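You operate a simulated robot arm through the tools that you are given. There is no shell and no other tool.

The job below is to be done with a simulated robot arm. You get a single attempt, and the scene is never put back.

TASK
Zero the batch counter, then count both side handles from the grey tray into the blue tray.
Fine: the black one first; one press of the green key after each.
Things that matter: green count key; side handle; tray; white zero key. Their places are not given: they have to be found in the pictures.

The check looks at the end state, three seconds after you hand in, the way a careful person would. Anything else that was tipped, shoved, dropped, spilled or broken makes it a failure.

THE ROBOT
A 7-joint arm with a two-finger parallel gripper, fixed in place. Base frame: the origin is at the foot of the arm, x ahead of it, y to its left, z up; the work surface is at about z = 0. Lengths are in mm, angles in degrees, forces in N, time in s.
With the tool pointing down near the work surface it reaches from about 260 to 680 mm from the base axis. Its first joint turns from -166.0 to 166.0 degrees. Payload 2.5 kg.
Tool frame: the origin (TCP) lies between the finger pads and is the grasp point; the fingertips stand 30 mm ahead of it; z points along the fingers, y is the line along which they close. The gripper opens to 94 mm. The fingers are 28 mm wide and 10 mm thick; the gripper's body (50 by 96 mm) begins 55 mm behind the TCP.
Orientation is that of the tool frame in the base frame, as [roll, pitch, yaw] about the fixed x, y, z axes, in that order (R = Rz(yaw) Ry(pitch) Rx(roll)). With the fingers straight down and closing along the base's y, the tool's x points along the base's -x, its y along +y and its z along -z.

THE INTERFACE
- The arm moves only by the tool apply_moves. Its argument "steps" is a list that holds one entry, the list of rows, each a list of 7 numbers: the shift along the tool's x, y, z in mm, then the turn, a rotation vector about the tool's x, y, z in degrees, then the opening, from 0 (shut) to 1 (fully open). In form: [[[tx, ty, tz, wx, wy, wz, claw], ...]]. A call has 1 to 20 rows; each row shifts and turns the commanded pose from where the row before left it, along the tool's axes as they then stand. A row lasts 0.2 s, in which the tool goes at most 50 mm and 8.6 degrees; a call with a longer step from one row to the next is refused whole, and so is a gripper value outside its range. Where a pose cannot be reached the arm comes as near as it can. A force on the tool above 40 N (or 10 N above the force at the start of the call, whichever is more), or a blocked arm, ends the call early, and 0.2 s more pass. The fingers move at their own pace (about 72 mm/s each) and stop on an object; they squeeze with about 22 N. The grip force told is the motor's: it shows also when the fingers shut on nothing. Time passes only in rows, and 0.2 s behind the last, so rows that do not move let the fingers close. It gives the time, the measured TCP pose, the force on the tool (base axes), the opening and the grip force at its end, in the units of the frame above (readings bear some noise), with the torque about the TCP (base axes, N m) and any sound that the robot's microphone picked up.
- Cameras (640 x 400 px; columns grow to the right, rows downward): "scene" is fixed at [219.5, 501.8, 742.5]; the picture's right is [-0.99, 0.12, 0.00], its down [0.09, 0.73, -0.67] and it looks along [-0.08, -0.67, -0.74] (base axes); focal length 344 px, centre (320, 200). "wrist" rides on the gripper at [76, 14, -102] in the tool frame; the picture's right is [-0.18, 0.98, 0.00], its down [-0.75, -0.14, -0.64] and it looks along [-0.63, -0.12, 0.77] (tool axes); focal length 243 px, centre (320, 200).
- camera(camera): a new picture of that camera. It takes no simulated time.
- locate(camera, pixels): there is no depth. For up to 12 entries [column, row, z] of the newest picture of that camera ("zoom" is the newest enlarged one), the place [x, y] in the base frame at which the ray of that pixel passes the height z, good to about 2 mm. It takes no simulated time.
- enlarge(camera, box): a new picture of the part [left, top, right, bottom] of that camera's present view, enlarged. It takes no simulated time.
- sign_off(): hands the job in; it is judged then, once.

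Leave the gripper open and the arm clear of the work at the hand-in unless told otherwise.

The tools are called as name(argument=value, ...) on one line, values as JSON. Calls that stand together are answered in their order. apply_moves: Moves the arm, as the interface text tells. Its arguments: {"type":"object","properties":{"steps":{"type":"array","items":{"type":"array","items":{"type":"array","items":{"type":"number"}}}}},"required":["steps"]} The other tools are called the same way: camera (camera) takes a picture; locate (camera, pixels) gives the place at which the rays of pixels pass given heights; enlarge (camera, box) takes an enlarged picture of a part of a camera's view; sign_off () hands the job in.

At the start:

```text
clock: 0.0
position: [420.8, -214.8, 310.5]
ee_rot: [180.0, 0.0, 180.0]
force: [-0.4, 0.5, -0.4]
ft_torque: [-0.01, 0.0, -0.01]
gripper_width: 94.2
grasp_force: 0.0
```

scene: 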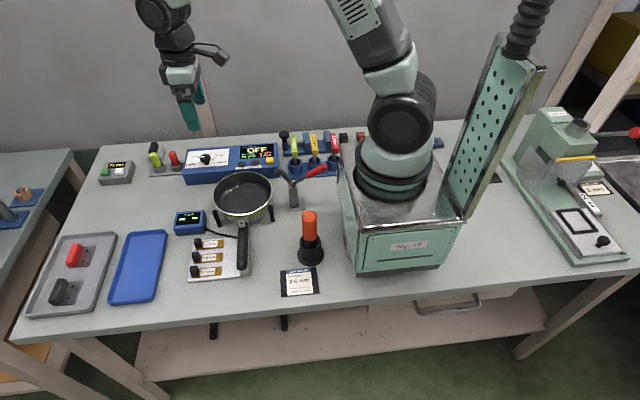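
wrist: 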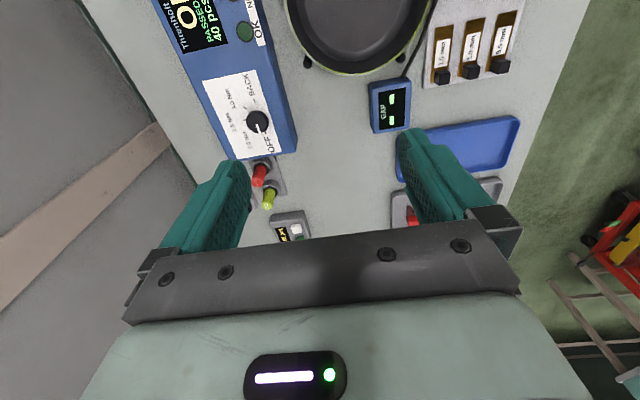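

The scene view shows a grey tray (about px 72,275) with a red and a black handle, a blue tray (about 138,267), and a small counter box with a green key (about 116,172). I'll enlarge these areas to see the details.

enlarge(camera="scene", box=[10, 215, 190, 328])

enlarge(camera="scene", box=[85, 135, 197, 205])

```text
3.54 times, centred on (100, 272) of scene
```

zoom: 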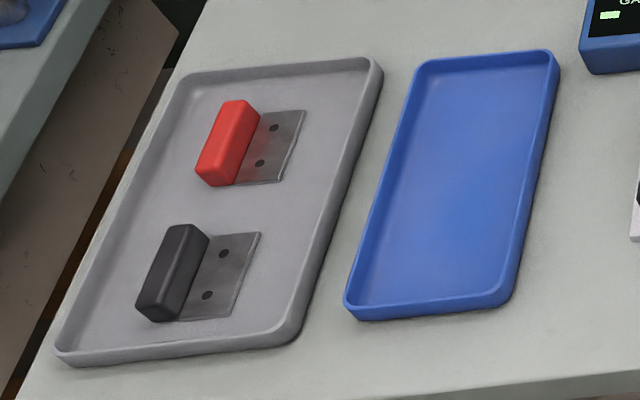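

```text
5.71 times, centred on (141, 170) of scene
```

zoom: 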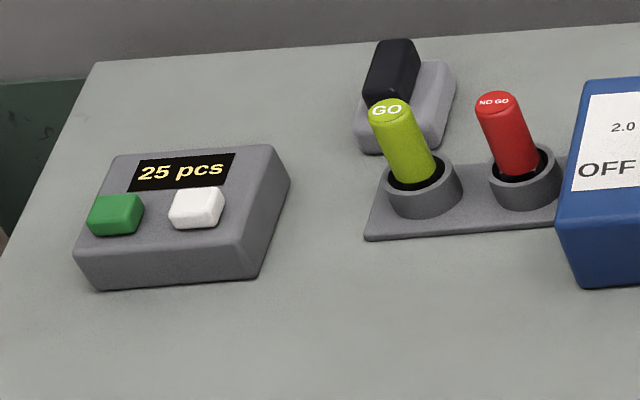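

The counter reads "25 pcs". Its green key is at zoom px (117,208) and the white key at (199,203). I'll locate the box's edges and both keys at several heights.

locate(camera="zoom", pixels=[[97, 291, 0], [259, 278, 0], [289, 185, 25], [117, 208, 30], [117, 208, 40], [199, 203, 30], [199, 203, 40], [115, 155, 30], [272, 146, 30], [80, 250, 20], [243, 240, 20], [291, 205, 0]])

camera(camera="wrist")

```text
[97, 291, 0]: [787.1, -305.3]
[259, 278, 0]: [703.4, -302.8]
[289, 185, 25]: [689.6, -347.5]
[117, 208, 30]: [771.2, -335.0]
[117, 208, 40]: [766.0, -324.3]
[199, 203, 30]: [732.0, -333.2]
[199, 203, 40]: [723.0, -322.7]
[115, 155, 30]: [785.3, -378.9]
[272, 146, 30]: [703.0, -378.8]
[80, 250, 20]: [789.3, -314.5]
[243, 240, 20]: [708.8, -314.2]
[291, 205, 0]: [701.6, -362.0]
```

```text
taken
```

wrist: 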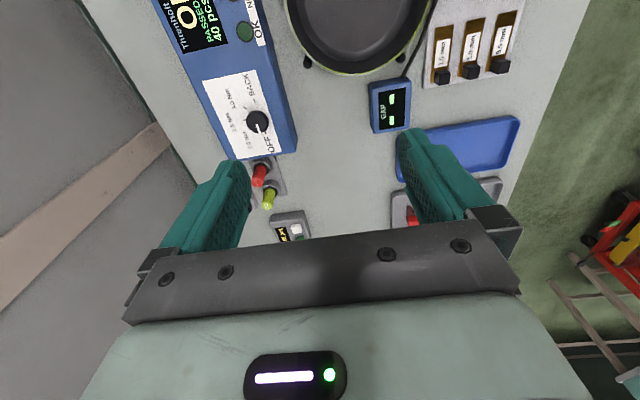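

The counter is about 820 mm from the base, past the tool-down reach, so I will have to tilt the tool. Next I'll enlarge the grey tray to measure the handles.

enlarge(camera="scene", box=[30, 225, 126, 285])

```text
6.67 times, centred on (78, 255) of scene
```

zoom: 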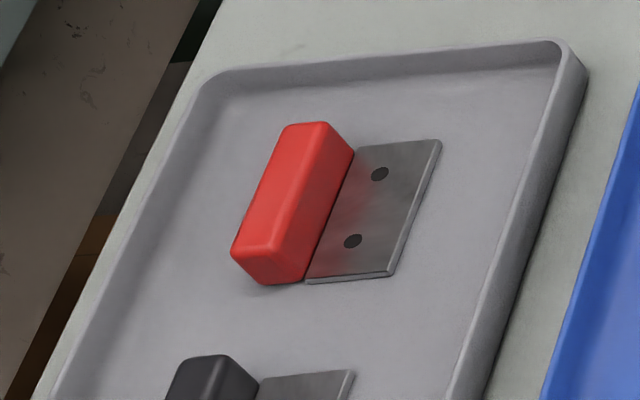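

The red handle is a bar roughly parallel to base y with a steel plate on its -x side. I'll locate its corners at several candidate heights.

locate(camera="zoom", pixels=[[441, 140, 7], [388, 274, 7], [306, 284, 4], [355, 150, 7], [290, 124, 30], [325, 122, 30], [272, 253, 30], [232, 250, 30], [352, 150, 30], [303, 280, 4], [258, 283, 4], [586, 75, 0]])

locate(camera="zoom", pixels=[[272, 253, 20], [272, 253, 25], [272, 253, 35], [325, 122, 20], [325, 122, 25], [325, 122, 35], [232, 250, 20], [232, 250, 25], [210, 80, 15], [560, 42, 15], [200, 95, 15], [575, 60, 15]])

```text
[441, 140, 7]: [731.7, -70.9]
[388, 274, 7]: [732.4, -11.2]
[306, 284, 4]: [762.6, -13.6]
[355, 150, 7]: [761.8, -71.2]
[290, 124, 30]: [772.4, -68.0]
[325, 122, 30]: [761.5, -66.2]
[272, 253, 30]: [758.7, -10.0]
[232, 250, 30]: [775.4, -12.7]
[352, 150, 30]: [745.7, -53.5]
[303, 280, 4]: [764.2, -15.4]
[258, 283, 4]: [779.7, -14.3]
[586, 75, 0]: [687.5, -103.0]
```

```text
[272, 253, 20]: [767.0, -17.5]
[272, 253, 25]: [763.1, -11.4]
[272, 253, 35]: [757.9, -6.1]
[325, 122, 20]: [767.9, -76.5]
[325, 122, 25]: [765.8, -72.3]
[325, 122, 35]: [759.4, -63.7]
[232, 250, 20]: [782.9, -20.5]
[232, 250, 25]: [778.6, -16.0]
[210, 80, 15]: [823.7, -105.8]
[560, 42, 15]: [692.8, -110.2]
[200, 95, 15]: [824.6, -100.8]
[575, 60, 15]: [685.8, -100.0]
```

The red bar comes out at about x 763–780, y −72 to −13, with its top at z≈24. Now the black handle.

enlarge(camera="scene", box=[22, 262, 118, 322])

```text
6.67 times, centred on (70, 292) of scene
```

zoom: 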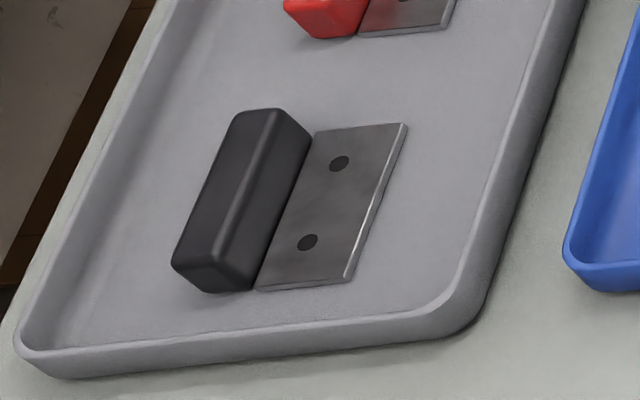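

The black handle's bar has its top corners at about (235,112), (278,110), (218,262) and (172,265), with the plate to its right. I'll locate these.

locate(camera="zoom", pixels=[[407, 124, 7], [347, 280, 7], [256, 290, 4], [314, 132, 7], [235, 112, 24], [278, 110, 24], [218, 262, 24], [172, 264, 24], [205, 290, 4], [250, 288, 4], [20, 350, 15], [470, 325, 0]])

enlarge(camera="scene", box=[92, 220, 188, 310])

```text
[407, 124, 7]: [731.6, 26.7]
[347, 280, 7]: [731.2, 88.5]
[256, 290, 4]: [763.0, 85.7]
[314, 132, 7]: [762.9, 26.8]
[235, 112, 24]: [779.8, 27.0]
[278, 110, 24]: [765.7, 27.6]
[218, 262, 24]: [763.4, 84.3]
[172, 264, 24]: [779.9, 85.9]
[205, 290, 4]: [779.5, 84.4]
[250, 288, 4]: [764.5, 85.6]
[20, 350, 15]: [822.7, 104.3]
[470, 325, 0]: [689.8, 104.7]
```

```text
4.44 times, centred on (140, 265) of scene
```

zoom: 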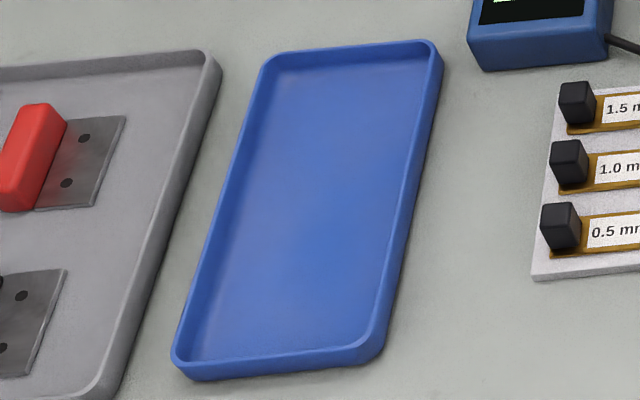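

The black bar is centred at about (772, 56), y 27–86, with its top at z≈24. Next I'll locate the blue tray's rim and floor corners, the three gauges and the gap box.

locate(camera="zoom", pixels=[[275, 72, 4], [420, 60, 4], [358, 342, 4], [190, 360, 4], [383, 358, 0], [442, 75, 0], [190, 378, 0], [268, 60, 14], [440, 50, 14], [178, 358, 14], [375, 340, 14], [486, 70, 0]])

locate(camera="zoom", pixels=[[608, 55, 0], [470, 38, 25], [535, 278, 0], [560, 90, 0], [565, 240, 10], [545, 205, 30], [570, 85, 30]])

enlarge(camera="scene", box=[85, 125, 245, 225])

```text
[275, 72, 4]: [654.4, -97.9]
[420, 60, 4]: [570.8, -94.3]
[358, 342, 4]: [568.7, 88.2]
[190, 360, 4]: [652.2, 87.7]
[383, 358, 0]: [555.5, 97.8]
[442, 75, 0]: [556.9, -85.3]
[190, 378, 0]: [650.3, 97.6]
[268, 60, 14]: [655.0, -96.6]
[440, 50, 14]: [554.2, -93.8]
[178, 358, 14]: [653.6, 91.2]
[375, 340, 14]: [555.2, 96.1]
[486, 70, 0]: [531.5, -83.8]
```

```text
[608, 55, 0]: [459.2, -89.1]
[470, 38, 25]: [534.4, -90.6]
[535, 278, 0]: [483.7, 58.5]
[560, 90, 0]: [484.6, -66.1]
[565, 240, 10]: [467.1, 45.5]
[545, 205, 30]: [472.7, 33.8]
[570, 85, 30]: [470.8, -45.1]
```

```text
4.00 times, centred on (165, 175) of scene
```

zoom: 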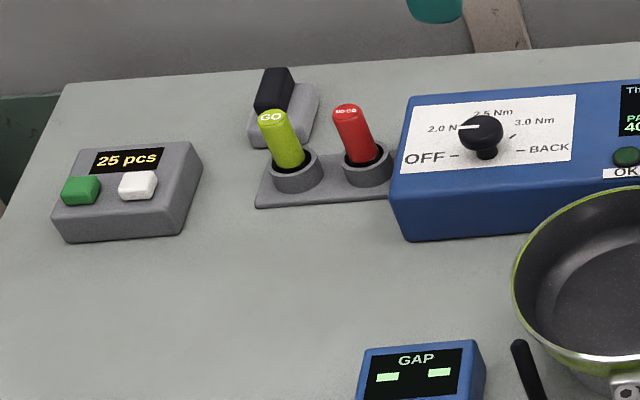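

The blue tray spans about x 555–655, y −97 to 98. I'll enlarge the counter further to get its heights.

enlarge(camera="scene", box=[92, 152, 140, 192])

```text
10.00 times, centred on (116, 172) of scene
```

zoom: 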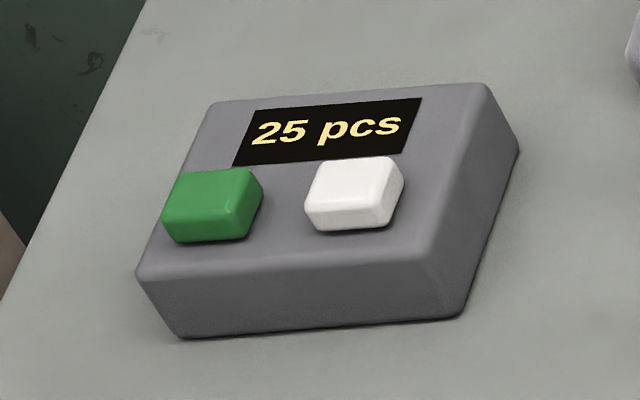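

locate(camera="zoom", pixels=[[182, 338, 0], [460, 316, 0], [518, 152, 0], [138, 268, 20], [138, 268, 25], [138, 268, 30], [428, 252, 20], [428, 252, 25], [428, 252, 30], [487, 84, 20], [487, 84, 25], [487, 84, 30]])

locate(camera="zoom", pixels=[[177, 241, 28], [232, 237, 28], [262, 200, 28], [182, 172, 36], [247, 168, 36], [232, 208, 36], [165, 212, 36], [325, 229, 28], [383, 224, 28], [305, 203, 36], [373, 200, 36], [395, 160, 36]])

```text
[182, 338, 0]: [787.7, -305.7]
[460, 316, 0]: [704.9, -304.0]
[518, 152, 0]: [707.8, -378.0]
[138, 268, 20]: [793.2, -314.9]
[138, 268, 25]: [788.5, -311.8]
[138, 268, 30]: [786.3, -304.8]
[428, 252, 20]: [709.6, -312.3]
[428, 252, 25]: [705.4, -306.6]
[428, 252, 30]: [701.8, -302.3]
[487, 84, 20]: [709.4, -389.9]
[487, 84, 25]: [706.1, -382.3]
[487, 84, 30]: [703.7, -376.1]
```

```text
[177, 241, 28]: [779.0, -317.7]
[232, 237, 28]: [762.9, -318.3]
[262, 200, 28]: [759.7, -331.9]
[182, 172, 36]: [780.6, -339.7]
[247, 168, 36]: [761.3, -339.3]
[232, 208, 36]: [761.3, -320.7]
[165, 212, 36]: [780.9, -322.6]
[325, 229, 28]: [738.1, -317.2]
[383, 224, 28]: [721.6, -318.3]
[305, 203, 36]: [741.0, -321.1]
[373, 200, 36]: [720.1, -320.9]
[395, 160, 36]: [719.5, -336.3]
```

I now have these positions. The box top is at z≈28 and the key tops at z≈36. White is centred at about (730,−329) and green at about (771,−330), around 800–840 mm out. First I'll yaw −24° to face the counter, then tilt the tool 40° outward in place with the fingers closed.

apply_moves(steps=[[[0, 0, 0, 0, 0, 8, 0], [0, 0, 0, 0, 0, 8, 0], [0, 0, 0, 0, 0, 8, 0], [0, 0, 0, 0, -8, 0, 0], [0, 0, 0, 0, -8, 0, 0], [0, 0, 0, 0, -8, 0, 0], [0, 0, 0, 0, -8, 0, 0], [0, 0, 0, 0, -8, 0, 0]]])

```text
clock: 1.8
position: [420.9, -214.6, 309.9]
ee_rot: [179.9, 40.1, 156.0]
force: [0.2, 0.7, -0.2]
ft_torque: [0.01, -0.01, -0.04]
gripper_width: 0.0
grasp_force: 22.2
```

The tilt and yaw went as commanded. Next I'll move outward to above the white key at z≈160.

apply_moves(steps=[[[-16.78, 2.41, 35.83, 0, 0, 0, 0], [-16.78, 2.41, 35.83, 0, 0, 0, 0], [-16.78, 2.41, 35.83, 0, 0, 0, 0], [-16.78, 2.41, 35.83, 0, 0, 0, 0], [-16.78, 2.41, 35.83, 0, 0, 0, 0], [-16.78, 2.41, 35.83, 0, 0, 0, 0], [-16.78, 2.41, 35.83, 0, 0, 0, 0], [-16.78, 2.41, 35.83, 0, 0, 0, 0], [-16.78, 2.41, 35.83, 0, 0, 0, 0], [0, 0, 0, 0, 0, 0, 0]]])

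camera(camera="scene")

camera(camera="wrist")

```text
clock: 4.0
position: [723.5, -326.4, 162.2]
ee_rot: [-180.0, 40.0, 156.1]
force: [-0.7, -0.2, 0.3]
ft_torque: [-0.01, 0.01, -0.01]
gripper_width: 0.0
grasp_force: 21.9
```

```text
taken
```

scene: 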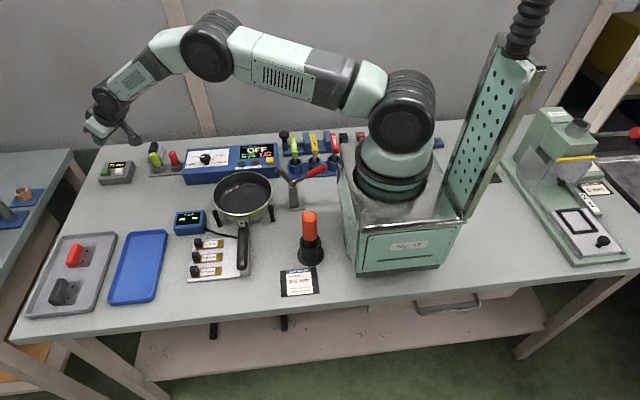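

```text
taken
```

wrist: 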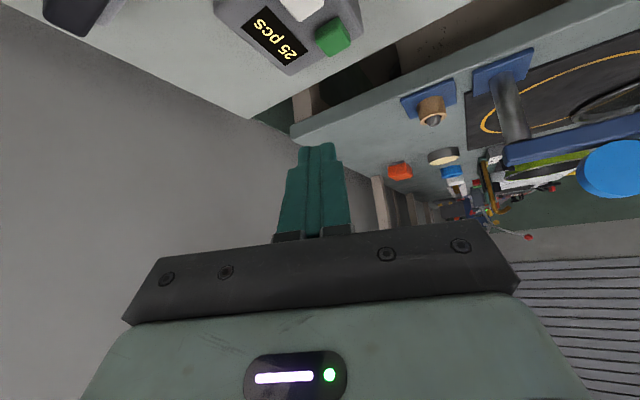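

The pose is reachable and the hand is over the counter. I'll descend to about z=82 (tips about 14 mm above the key) and check alignment.

apply_moves(steps=[[[13.1, 0.15, 15.2, 0, 0, 0, 0], [13.1, 0.15, 15.2, 0, 0, 0, 0], [13.1, 0.15, 15.2, 0, 0, 0, 0], [13.1, 0.15, 15.2, 0, 0, 0, 0], [0, 0, 0, 0, 0, 0, 0]]])

enlarge(camera="scene", box=[76, 130, 172, 190])

camera(camera="wrist")

```text
clock: 5.2
position: [722.9, -325.8, 78.1]
ee_rot: [-180.0, 40.0, 156.0]
force: [0.2, 0.5, -0.2]
ft_torque: [-0.02, -0.01, -0.03]
gripper_width: 0.3
grasp_force: 21.8
```

```text
6.67 times, centred on (124, 160) of scene
```

zoom: 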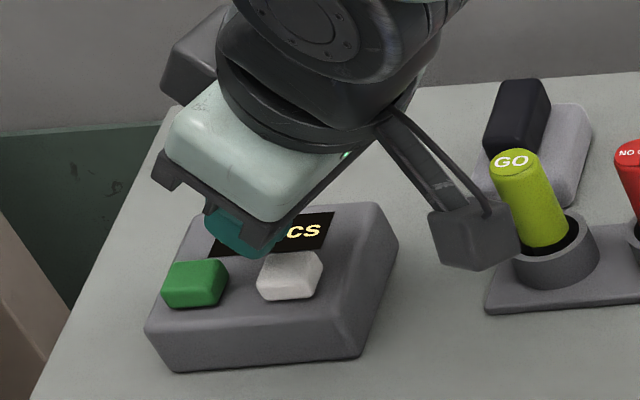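

```text
taken
```

wrist: 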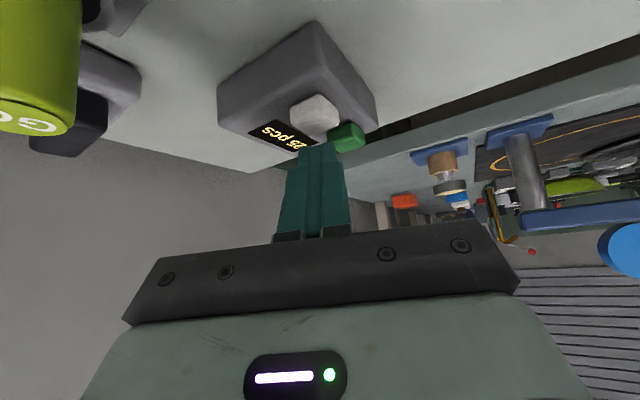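

The tip sits directly over the white key: the wrist view shows the tip edge at about (318,142) and the key at (315,115). I'll descend in slow 2 mm steps and watch force and sound.

apply_moves(steps=[[[1.286, 0, 1.532, 0, 0, 0, 0], [1.286, 0, 1.532, 0, 0, 0, 0], [1.286, 0, 1.532, 0, 0, 0, 0], [1.286, 0, 1.532, 0, 0, 0, 0]]])

enlarge(camera="scene", box=[92, 150, 140, 190])

```text
clock: 6.2
position: [723.6, -325.8, 71.4]
ee_rot: [-180.0, 40.0, 155.9]
force: [-0.3, 1.0, 1.3]
ft_torque: [0.04, 0.01, 0.0]
gripper_width: 0.1
grasp_force: 21.8
```

```text
10.00 times, centred on (116, 170) of scene
```

zoom: 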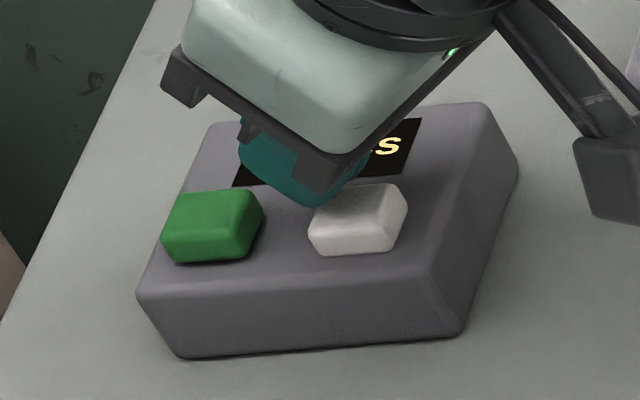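

The tip is about 3 mm above the white key. I'll check where the visible fingertip corners sit relative to the key.

locate(camera="zoom", pixels=[[318, 207, 40], [335, 205, 40], [360, 188, 40], [240, 130, 55], [323, 212, 36], [380, 213, 36], [405, 190, 36], [345, 185, 36], [330, 250, 28]])

enlarge(camera="wrist", box=[200, 20, 440, 170])

```text
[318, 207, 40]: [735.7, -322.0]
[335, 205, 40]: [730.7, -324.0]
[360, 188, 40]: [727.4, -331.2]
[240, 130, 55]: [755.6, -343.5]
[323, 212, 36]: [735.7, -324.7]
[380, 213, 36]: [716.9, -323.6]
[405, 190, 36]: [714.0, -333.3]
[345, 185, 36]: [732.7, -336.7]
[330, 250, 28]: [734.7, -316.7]
```

```text
2.67 times, centred on (320, 95) of wrist
```

zoom: 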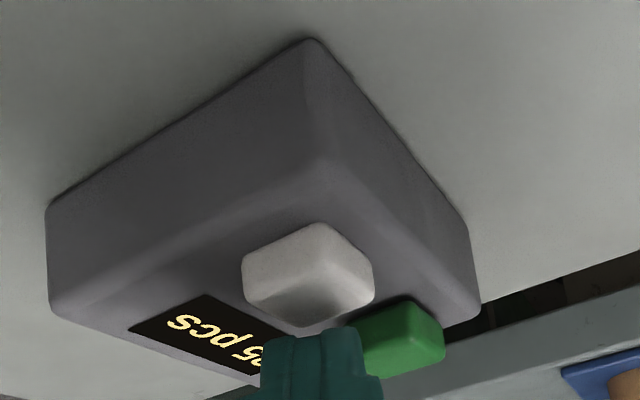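

locate(camera="zoom", pixels=[[373, 297, 36], [305, 326, 36], [244, 285, 36], [312, 262, 36], [265, 338, 39], [360, 330, 39], [310, 336, 39], [318, 222, 28], [325, 165, 28], [50, 300, 28], [480, 310, 28], [315, 40, 0]])

```text
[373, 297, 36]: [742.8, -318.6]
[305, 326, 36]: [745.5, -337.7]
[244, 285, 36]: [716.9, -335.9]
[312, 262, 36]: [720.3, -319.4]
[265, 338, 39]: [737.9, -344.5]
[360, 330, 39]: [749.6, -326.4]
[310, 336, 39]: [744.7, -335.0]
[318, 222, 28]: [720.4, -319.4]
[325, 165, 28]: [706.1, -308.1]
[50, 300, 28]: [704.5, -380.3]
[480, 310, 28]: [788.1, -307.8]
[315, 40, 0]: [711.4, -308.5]
```

Both views agree the key's top is centred at about (731,−328). The fingertip is chamfered, so its real contact point sits about 4 mm too far outward. I'll shift 4 mm inward and then ease down in 1.5 mm steps.

apply_moves(steps=[[[3.06, 0, -2.57, 0, 0, 0, 0], [0.964, 0, 1.149, 0, 0, 0, 0], [0.964, 0, 1.149, 0, 0, 0, 0], [0.964, 0, 1.149, 0, 0, 0, 0], [0.964, 0, 1.149, 0, 0, 0, 0]]])

enlarge(camera="wrist", box=[200, 20, 440, 170])

```text
clock: 7.4
position: [719.9, -323.6, 69.0]
ee_rot: [180.0, 40.2, 156.0]
force: [-3.2, 1.3, 10.9]
ft_torque: [-0.01, 0.02, 0.04]
gripper_width: 0.0
grasp_force: 22.2
heard: click
```

```text
2.67 times, centred on (320, 95) of wrist
```

zoom: 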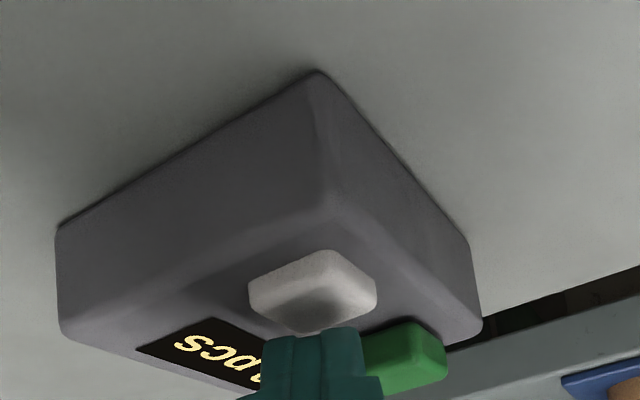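

A click sounded at about 11 N, so the white key was pressed. I'll lift straight up 30 mm and read the display.

apply_moves(steps=[[[-6.43, 0, -7.66, 0, 0, 0, 0], [-6.43, 0, -7.66, 0, 0, 0, 0], [-6.43, 0, -7.66, 0, 0, 0, 0], [0, 0, 0, 0, 0, 0, 0]]])

enlarge(camera="wrist", box=[180, 0, 440, 170])

enlarge(camera="scene", box=[76, 130, 172, 190])

```text
clock: 8.4
position: [718.9, -322.0, 95.2]
ee_rot: [180.0, 40.0, 156.0]
force: [0.3, -0.1, 0.2]
ft_torque: [-0.01, 0.02, -0.03]
gripper_width: 0.0
grasp_force: 21.8
```

```text
2.35 times, centred on (310, 85) of wrist
```

zoom: 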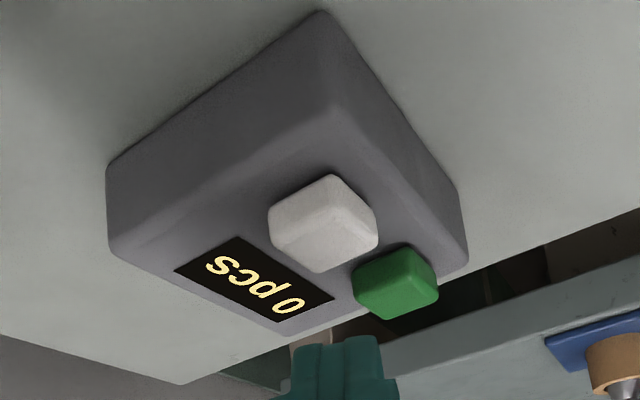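

```text
6.67 times, centred on (124, 160) of scene
```

zoom: 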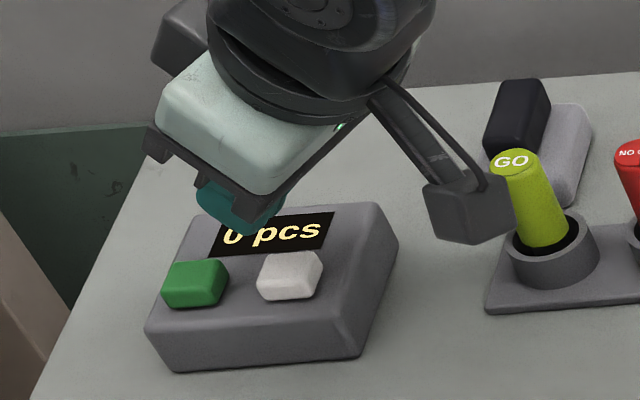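

The display reads "0 pcs". Next I'll lift to about z=200, retract, turn the yaw back to 180 and reduce the tilt to 30°.

apply_moves(steps=[[[-22.5, 0, -26.8, 0, 0, 0, 0], [-22.5, 0, -26.8, 0, 0, 0, 0], [-22.5, 0, -26.8, 0, 0, 0, 0], [28.7, 0, -24.1, 0, 0, 0, 0], [28.7, 0, -24.1, 0, 0, 0, 0], [28.7, 0, -24.1, 0, 0, 0, 0], [28.7, 0, -24.1, 0, 0, 0, 0], [0, 0, 0, -5.142, 0, -6.128, 0], [0, 0, 0, -5.142, 0, -6.128, 0], [0, 0, 0, -5.142, 0, -6.128, 0], [0, 0, 0, 0, 5, 0, 0.3], [0, 0, 0, 0, 5, 0, 0.72], [0, 0, 0, 0, 0, 0, 0.72]]])

```text
clock: 11.2
position: [583.2, -261.1, 200.7]
ee_rot: [179.9, 29.9, -179.9]
force: [-0.3, 0.5, -0.2]
ft_torque: [-0.01, -0.02, -0.04]
gripper_width: 67.5
grasp_force: 0.1
```

I'm at (583,−261,201) with a 30° tilt. I'll sweep over to near the black handle at about (730,55,150).

apply_moves(steps=[[[-11.47, 35.1, 13.03, 0, 0, 0, 0.72], [-11.47, 35.1, 13.03, 0, 0, 0, 0.72], [-11.47, 35.1, 13.03, 0, 0, 0, 0.72], [-11.47, 35.1, 13.03, 0, 0, 0, 0.72], [-11.47, 35.1, 13.03, 0, 0, 0, 0.72], [-11.47, 35.1, 13.03, 0, 0, 0, 0.72], [-11.47, 35.1, 13.03, 0, 0, 0, 0.72], [-11.47, 35.1, 13.03, 0, 0, 0, 0.72], [-11.47, 35.1, 13.03, 0, 0, 0, 0.72], [0, 0, 0, 0, 0, 0, 0.72]]])

camera(camera="wrist")

camera(camera="scene")

```text
clock: 13.4
position: [730.8, 53.2, 151.4]
ee_rot: [180.0, 30.1, -180.0]
force: [-1.4, -0.6, 0.7]
ft_torque: [0.0, 0.0, 0.04]
gripper_width: 67.7
grasp_force: 0.0
```

```text
taken
```

wrist: 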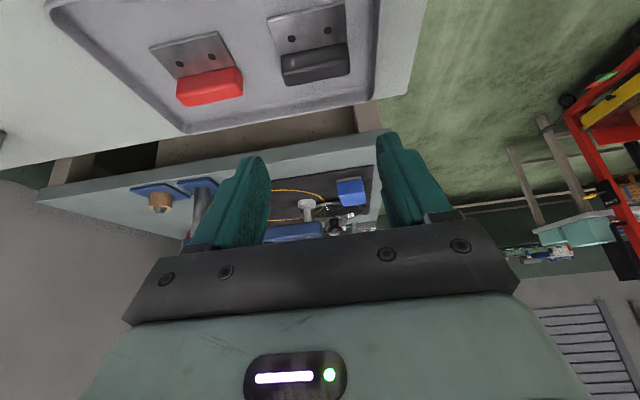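

```text
taken
```

scene: 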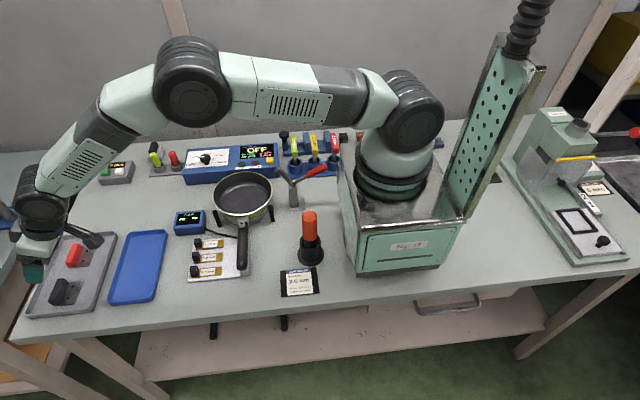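

The wrist view shows both handles, black at about (315,60). I'll enlarge it and locate the bar, plate and tray wall more precisely.

enlarge(camera="wrist", box=[130, 0, 400, 140])

```text
2.37 times, centred on (265, 70) of wrist
```

zoom: 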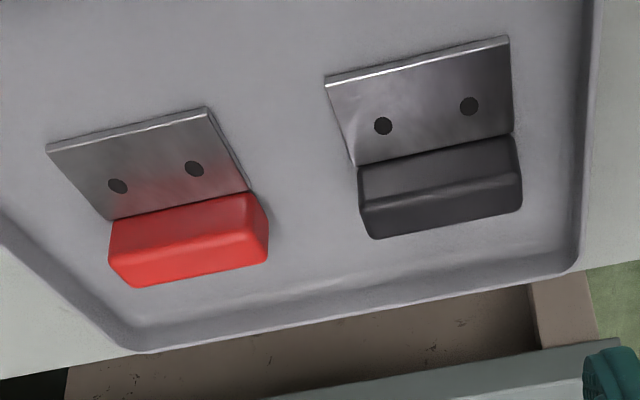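

locate(camera="zoom", pixels=[[363, 203, 24], [518, 178, 24], [377, 237, 24], [522, 207, 24], [328, 80, 7], [508, 40, 7], [354, 165, 7], [513, 135, 7], [571, 160, 4], [580, 160, 14], [590, 160, 14], [577, 265, 14]])

locate(camera="zoom", pixels=[[110, 232, 24], [258, 205, 24], [134, 285, 24], [268, 258, 24], [48, 150, 7], [207, 112, 7], [108, 218, 7], [250, 190, 7], [145, 350, 14], [5, 222, 4]])

```text
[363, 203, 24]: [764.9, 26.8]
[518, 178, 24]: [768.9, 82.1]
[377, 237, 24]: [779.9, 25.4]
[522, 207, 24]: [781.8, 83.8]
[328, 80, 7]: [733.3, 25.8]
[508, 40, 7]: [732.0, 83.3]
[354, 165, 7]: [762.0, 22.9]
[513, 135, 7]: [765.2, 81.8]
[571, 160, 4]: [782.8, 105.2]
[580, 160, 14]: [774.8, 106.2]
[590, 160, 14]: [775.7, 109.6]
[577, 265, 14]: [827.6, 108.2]
```

```text
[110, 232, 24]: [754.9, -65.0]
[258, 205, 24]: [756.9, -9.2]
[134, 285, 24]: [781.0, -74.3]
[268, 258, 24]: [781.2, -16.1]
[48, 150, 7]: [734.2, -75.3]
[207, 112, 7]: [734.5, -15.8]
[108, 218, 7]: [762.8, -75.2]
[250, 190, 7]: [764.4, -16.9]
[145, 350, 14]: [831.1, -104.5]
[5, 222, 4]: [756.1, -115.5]
```

Combining both views, the black bar runs about y 26–84 (centre ≈55) and the tray's inner wall is at y≈102–105, so the fingers have room. I'll lower to a stand-off at (731,55,89), then advance 40 mm along the tool axis and check.

apply_moves(steps=[[[10.33, 0.6, 17.9, 0, 0, 0, 0.73], [10.33, 0.6, 17.9, 0, 0, 0, 0.73], [10.33, 0.6, 17.9, 0, 0, 0, 0.73], [0, 0, 10, 0, 0, 0, 0.73], [0, 0, 10, 0, 0, 0, 0.73], [0, 0, 10, 0, 0, 0, 0.73], [0, 0, 0, 0, 0, 0, 0.73]]])

camera(camera="wrist")

enlarge(camera="scene", box=[12, 230, 124, 330])

```text
clock: 15.0
position: [746.2, 56.6, 63.8]
ee_rot: [-180.0, 30.0, -180.0]
force: [0.1, 0.2, 1.0]
ft_torque: [0.03, 0.0, -0.01]
gripper_width: 68.6
grasp_force: 0.0
```

```text
taken
```

wrist: 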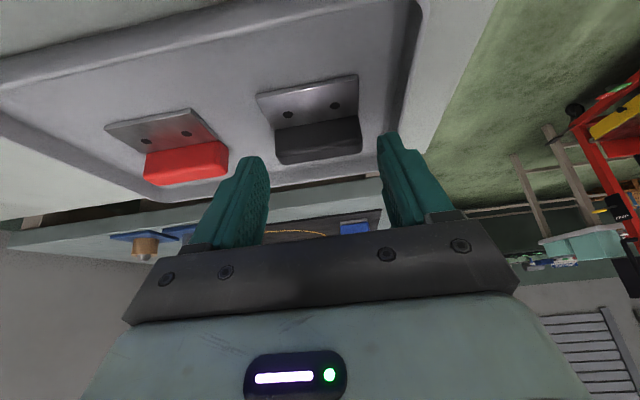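

```text
4.00 times, centred on (68, 280) of scene
```

zoom: 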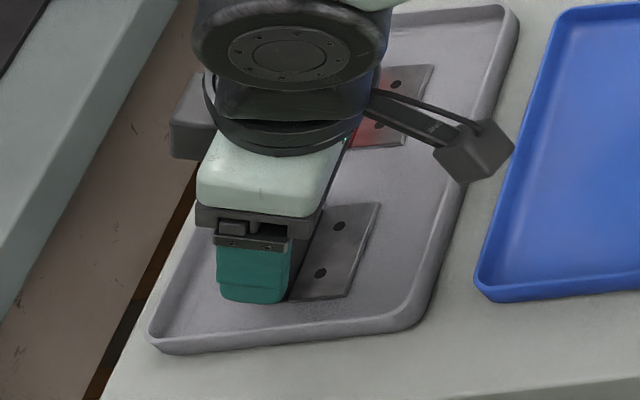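

The bar lies between the fingers in the wrist view. I'll recheck its y-extent from this closer picture.

enlarge(camera="wrist", box=[200, 60, 440, 210])

```text
2.67 times, centred on (320, 135) of wrist
```

zoom: 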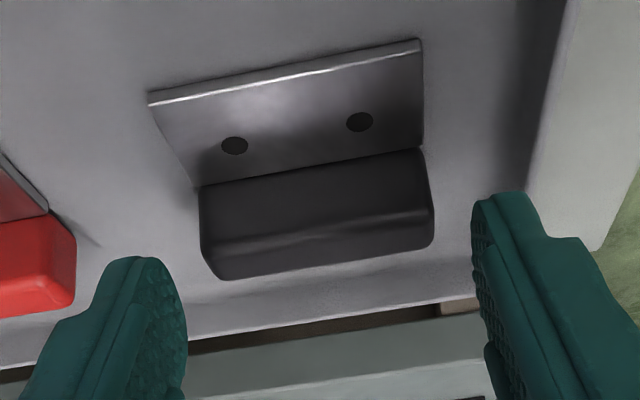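

locate(camera="zoom", pixels=[[198, 190, 7], [422, 150, 7], [150, 95, 7], [421, 40, 7], [202, 245, 24], [430, 212, 24], [222, 278, 24], [432, 243, 24], [530, 150, 14]])

```text
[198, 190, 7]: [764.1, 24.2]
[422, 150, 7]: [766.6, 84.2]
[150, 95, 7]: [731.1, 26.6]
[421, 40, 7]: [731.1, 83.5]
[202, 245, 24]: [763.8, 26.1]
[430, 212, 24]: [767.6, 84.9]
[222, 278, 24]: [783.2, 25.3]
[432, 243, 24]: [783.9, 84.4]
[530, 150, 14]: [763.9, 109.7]
```

The bar is centred at y≈55, x 764–783, well between the fingers. I'll advance the last 28 mm along the tool axis with the fingers still open.

apply_moves(steps=[[[0, -0.3, 9.5, 0, 0, 0, 0.73], [0, -0.3, 9.5, 0, 0, 0, 0.73], [0, -0.3, 9, 0, 0, 0, 0.73], [0, 0, 0, 0, 0, 0, 0.73]]])

enlarge(camera="wrist", box=[200, 60, 440, 210])

enlarge(camera="scene", box=[22, 255, 118, 325])

```text
clock: 16.0
position: [761.0, 54.0, 39.6]
ee_rot: [-180.0, 30.0, 179.9]
force: [0.6, -0.2, -0.1]
ft_torque: [-0.03, 0.01, 0.03]
gripper_width: 68.8
grasp_force: 0.1
```

```text
2.67 times, centred on (320, 135) of wrist
```

zoom: 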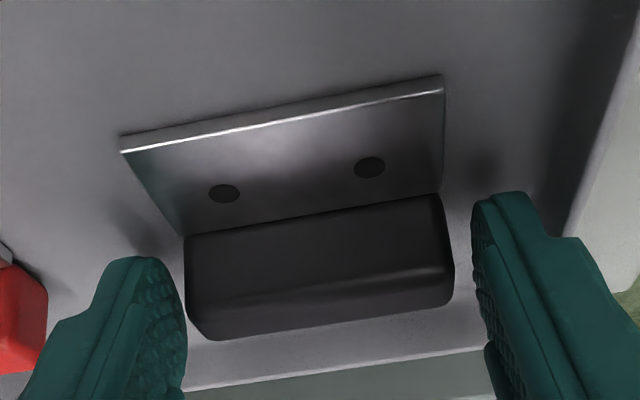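

```text
5.71 times, centred on (70, 290) of scene
```

zoom: 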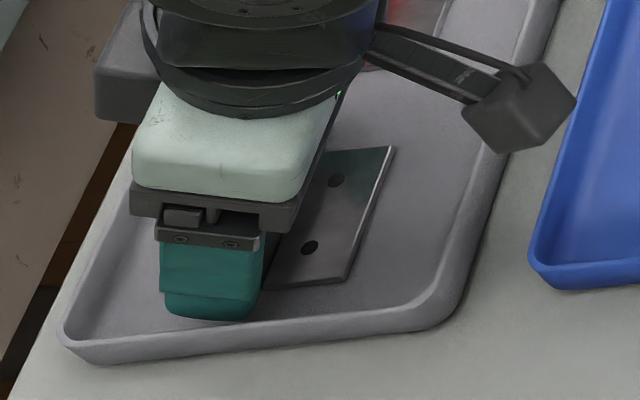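

The fingers straddle the bar without touching. I'll close now.

apply_moves(steps=[[[0, 0, 0, 0, 0, 0, 0.3], [0, 0, 0, 0, 0, 0, 0.3], [0, 0, 0, 0, 0, 0, 0.3], [0, 0, 0, 0, 0, 0, 0.3]]])

enlarge(camera="wrist", box=[200, 60, 440, 210])

```text
clock: 17.0
position: [759.3, 55.4, 39.8]
ee_rot: [180.0, 30.0, -179.9]
force: [0.3, 1.6, 0.0]
ft_torque: [0.0, 0.02, -0.03]
gripper_width: 59.7
grasp_force: 21.9
```

```text
2.67 times, centred on (320, 135) of wrist
```

zoom: 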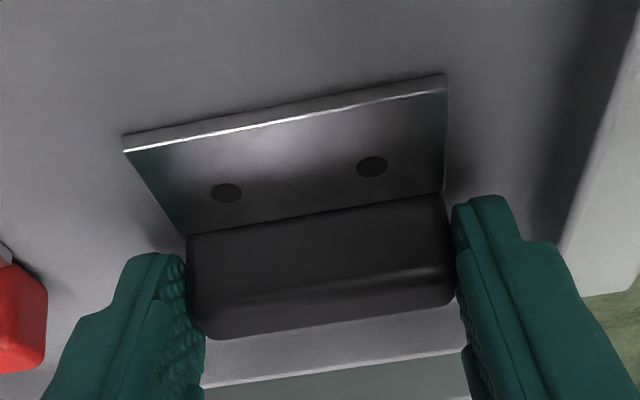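

The grip is at 59.7 mm with 22 N. I'll lift slowly 20 mm and check that the handle stays level.

apply_moves(steps=[[[-1.25, 0, -2.17, 0, 0, 0, 0.3], [-2.5, 0, -4.33, 0, 0, 0, 0.3], [-2.5, 0, -4.33, 0, 0, 0, 0.3], [-3.75, 0, -6.5, 0, 0, 0, 0.3], [-2.5, 0, -4.33, 0, 0, 0, 0.3]]])

enlarge(camera="wrist", box=[200, 60, 440, 210])

enlarge(camera="scene", box=[22, 245, 118, 325])

```text
clock: 18.2
position: [760.5, 54.2, 65.4]
ee_rot: [180.0, 30.1, -180.0]
force: [-0.3, 1.2, -0.4]
ft_torque: [-0.01, 0.0, -0.03]
gripper_width: 59.6
grasp_force: 21.8
```

```text
2.67 times, centred on (320, 135) of wrist
```

zoom: 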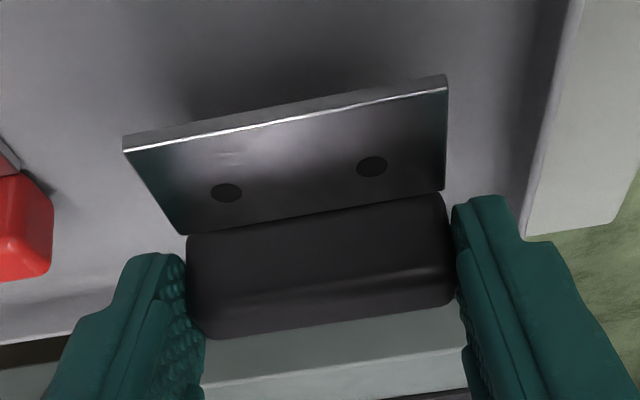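

```text
5.00 times, centred on (70, 285) of scene
```

zoom: 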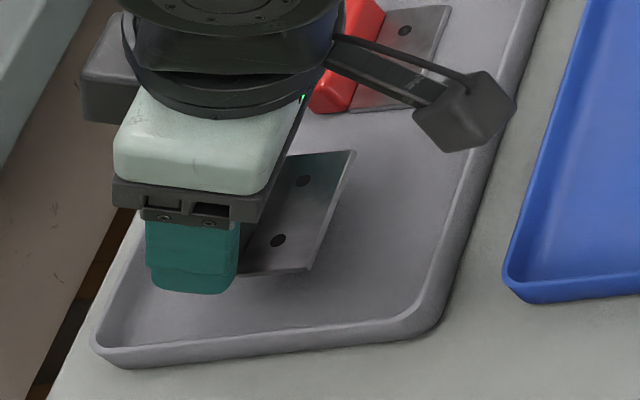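

The handle is off the tray and still level. I'll raise it to z≈110, carry it to over the blue tray at TCP (608,42), and lower to z≈60.

apply_moves(steps=[[[-11.25, 0, -19.5, 0, 0, 0, 0.3], [-11.25, 0, -19.5, 0, 0, 0, 0.3], [22.0, -2.03, -12.7, 0, 0, 0, 0.3], [22.0, -2.03, -12.7, 0, 0, 0, 0.3], [22.0, -2.03, -12.7, 0, 0, 0, 0.3], [22.0, -2.03, -12.7, 0, 0, 0, 0.3], [22.0, -2.03, -12.7, 0, 0, 0, 0.3], [22.0, -2.03, -12.7, 0, 0, 0, 0.3], [0, 0, 0, 0, 0, 0, 0.3], [8.33, 0, 14.4, 0, 0, 0, 0.3], [8.33, 0, 14.4, 0, 0, 0, 0.3], [8.33, 0, 14.4, 0, 0, 0, 0.3], [0, 0, 0, 0, 0, 0, 0.3]]])

camera(camera="wrist")

enlarge(camera="scene", box=[82, 215, 226, 315])

```text
clock: 21.0
position: [611.1, 41.0, 60.1]
ee_rot: [-180.0, 30.0, 180.0]
force: [0.8, 0.0, 0.0]
ft_torque: [0.01, -0.03, -0.02]
gripper_width: 59.4
grasp_force: 22.2
```

```text
taken
```

wrist: 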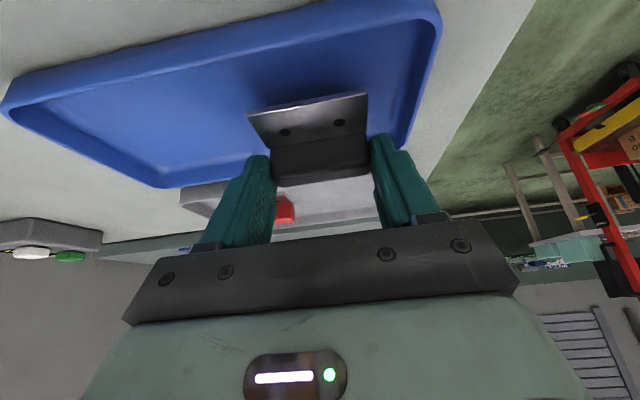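

```text
4.00 times, centred on (154, 265) of scene
```

zoom: 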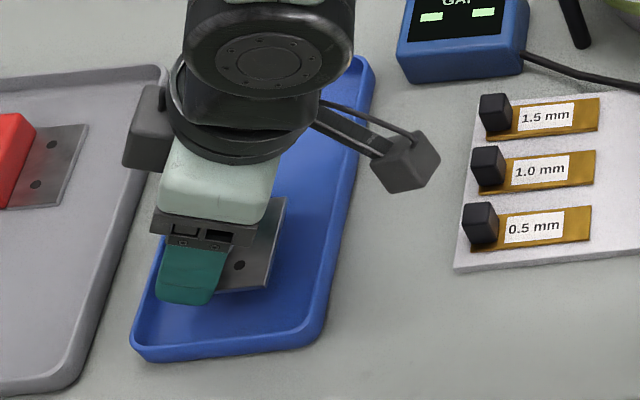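

The handle is over the blue tray with clear margins. I'll lower 18 mm to just above the floor.

apply_moves(steps=[[[3, 0, 5.2, 0, 0, 0, 0.3], [3, 0, 5.2, 0, 0, 0, 0.3], [2, 0, 3.46, 0, 0, 0, 0.3], [1, 0, 1.73, 0, 0, 0, 0.3], [0, 0, 0, 0, 0, 0, 0.3]]])

enlarge(camera="scene", box=[92, 235, 188, 305])

```text
clock: 22.2
position: [607.2, 41.1, 41.2]
ee_rot: [180.0, 29.9, -180.0]
force: [-0.5, 0.0, -0.3]
ft_torque: [-0.01, -0.01, -0.02]
gripper_width: 59.6
grasp_force: 21.7
```

```text
5.71 times, centred on (140, 270) of scene
```

zoom: 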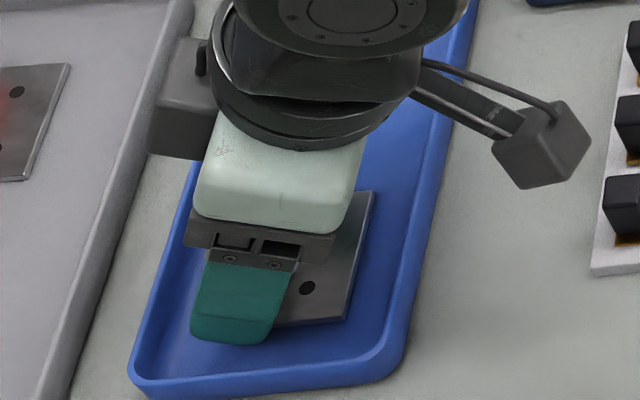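

There's no contact force yet. I'll ease down 1 mm per row for two rows.

apply_moves(steps=[[[0.5, 0, 0.866, 0, 0, 0, 0.3], [0.5, 0, 0.866, 0, 0, 0, 0.3]]])

```text
clock: 22.8
position: [607.8, 41.7, 39.5]
ee_rot: [-180.0, 30.1, 180.0]
force: [-0.7, -0.7, -0.5]
ft_torque: [0.0, 0.03, 0.03]
gripper_width: 59.6
grasp_force: 21.7
```

apply_moves(steps=[[[0.5, 0, 0.866, 0, 0, 0, 0.3], [0.25, 0, 0.433, 0, 0, 0, 0.3]]])

```text
clock: 23.4
position: [607.3, 41.7, 38.7]
ee_rot: [-180.0, 30.2, 179.9]
force: [-2.7, -1.6, 14.3]
ft_torque: [-0.14, 0.26, -0.03]
gripper_width: 59.6
grasp_force: 22.5
```

14 N upward, so the handle is on the blue tray's floor. I'll relax about 0.7 mm and open to about 66 mm.

apply_moves(steps=[[[-0.35, 0, -0.6, 0, 0, 0, 0.3], [0, 0, 0, 0, 0, 0, 0.66], [0, 0, 0, 0, 0, 0, 0.7], [0, 0, 0, 0, 0, 0, 0.7]]])

enlarge(camera="wrist", box=[200, 60, 440, 210])

```text
clock: 24.4
position: [607.5, 42.5, 39.6]
ee_rot: [-180.0, 30.0, -179.9]
force: [-0.4, 0.2, 0.0]
ft_torque: [-0.01, 0.03, 0.0]
gripper_width: 65.6
grasp_force: 0.1
```

```text
2.67 times, centred on (320, 135) of wrist
```

zoom: 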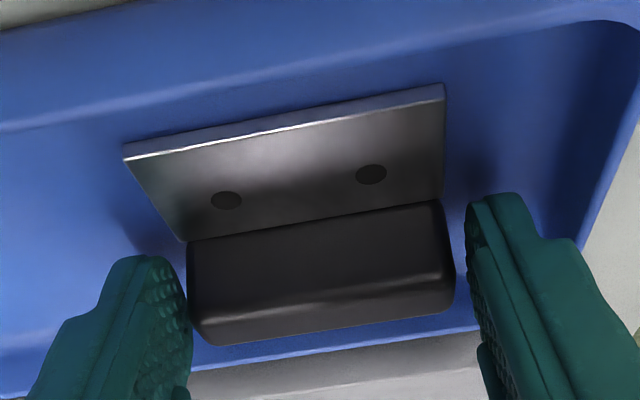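

The handle is released and flat, but the left finger is nearer the bar. I'll shift 1.5 mm toward −y, retract along the tool axis, then rise.

apply_moves(steps=[[[0, -1.5, 0, 0, 0, 0, 0.7], [0, 0, -5, 0, 0, 0, 0.7], [0, 0, -10, 0, 0, 0, 0.7], [0, 0, -15, 0, 0, 0, 0.7], [0, 0, -15, 0, 0, 0, 0.7], [-15, 0, -26, 0, 0, 0, 0.7], [-15, 0, -26, 0, 0, 0, 0.5], [0, 0, 0, 0, 0, 0, 0]]])

camera(camera="wrist")

camera(camera="scene")

```text
clock: 26.2
position: [585.7, 40.7, 140.1]
ee_rot: [-180.0, 30.0, -180.0]
force: [0.1, -0.8, -0.1]
ft_torque: [-0.04, 0.01, 0.02]
gripper_width: 0.2
grasp_force: 7.7
```

```text
taken
```

wrist: 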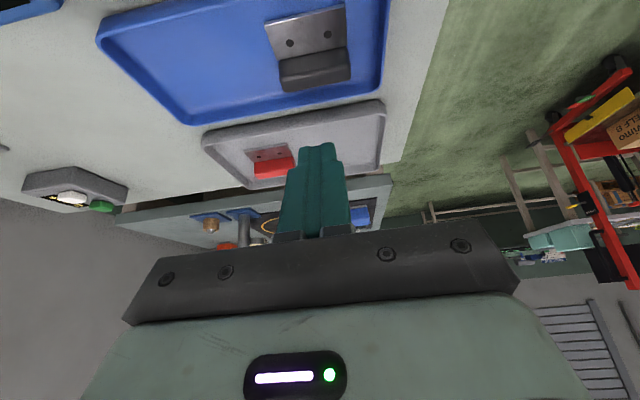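

```text
taken
```

scene: 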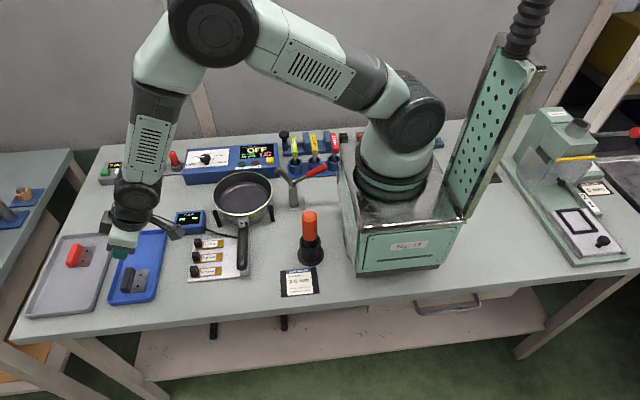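

The black handle sits inside the blue tray. Next I'll travel back toward the counter: rise to z≈200 with the fingers shut, move to y≈−261, and restore the 40° tilt and −24° yaw.

apply_moves(steps=[[[-3.9, -43, -7.64, 0, 0, 0, 0], [-3.9, -43, -7.64, 0, 0, 0, 0], [-3.9, -43, -7.64, 0, 0, 0, 0], [-3.9, -43, -7.64, 0, 0, 0, 0], [-3.9, -43, -7.64, 0, 0, 0, 0], [-3.9, -43, -7.64, 0, 0, 0, 0], [-3.9, -43, -7.64, 0, 0, 0, 0], [0, 0, 0, 0, -5, 0, 0], [0, 0, 0, 0, -5, 0, 0], [0, 0, 0, 5.142, 0, 6.128, 0], [0, 0, 0, 5.142, 0, 6.128, 0], [0, 0, 0, 5.142, 0, 6.128, 0], [0, 0, 0, 0, 0, 0, 0]]])

enlarge(camera="scene", box=[30, 215, 190, 315])

```text
clock: 29.0
position: [580.6, -260.8, 197.4]
ee_rot: [179.9, 40.2, 155.9]
force: [-1.1, 0.1, 0.9]
ft_torque: [0.02, -0.01, 0.0]
gripper_width: 0.0
grasp_force: 21.9
```

```text
4.00 times, centred on (110, 265) of scene
```

zoom: 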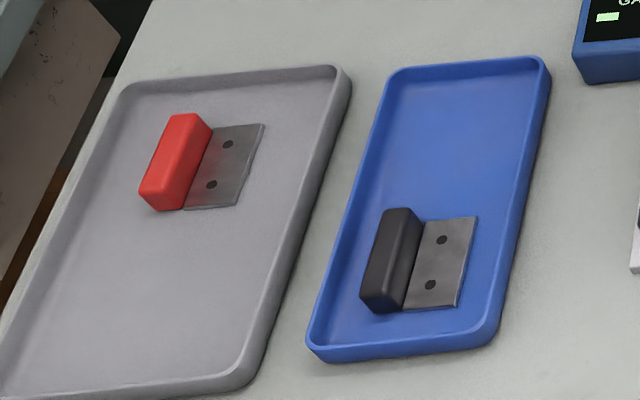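

The black handle lies flat in the blue tray. Now I'll go outward to above the green key at z≈120.

apply_moves(steps=[[[-16, 2.43, 30.2, 0, 0, 0, 0], [-16, 2.43, 30.2, 0, 0, 0, 0], [-16, 2.43, 30.2, 0, 0, 0, 0], [-16, 2.43, 30.2, 0, 0, 0, 0], [-16, 2.43, 30.2, 0, 0, 0, 0], [-16, 2.43, 30.2, 0, 0, 0, 0], [0, 0, 0, 0, 0, 0, 0]]])

enlarge(camera="wrist", box=[180, 0, 440, 170])

```text
clock: 30.6
position: [760.5, -321.0, 119.8]
ee_rot: [-180.0, 39.8, 156.0]
force: [-0.3, -0.2, 0.1]
ft_torque: [0.0, -0.01, 0.01]
gripper_width: 0.0
grasp_force: 22.5
```

```text
2.35 times, centred on (310, 85) of wrist
```

zoom: 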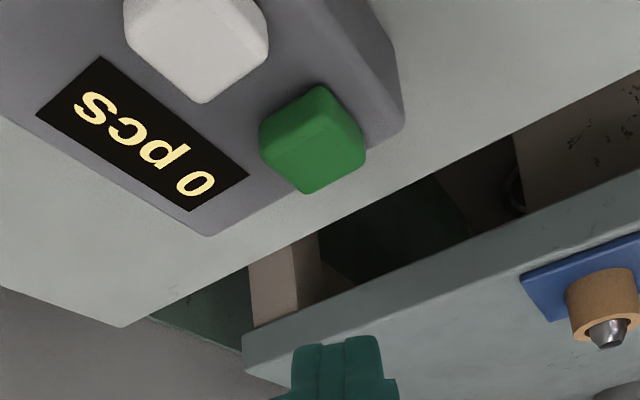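

The pose is reachable. I'll locate the green key's top corners from this closer view.

locate(camera="zoom", pixels=[[262, 150, 36], [312, 193, 36], [364, 152, 36], [320, 118, 36], [320, 87, 28], [262, 128, 28], [362, 125, 28], [208, 236, 28], [403, 128, 28]])

```text
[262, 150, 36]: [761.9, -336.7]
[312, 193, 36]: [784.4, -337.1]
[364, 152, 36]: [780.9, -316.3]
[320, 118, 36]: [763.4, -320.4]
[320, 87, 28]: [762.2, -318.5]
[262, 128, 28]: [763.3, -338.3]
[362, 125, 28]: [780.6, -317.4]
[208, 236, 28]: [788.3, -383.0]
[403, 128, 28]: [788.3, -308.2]
```

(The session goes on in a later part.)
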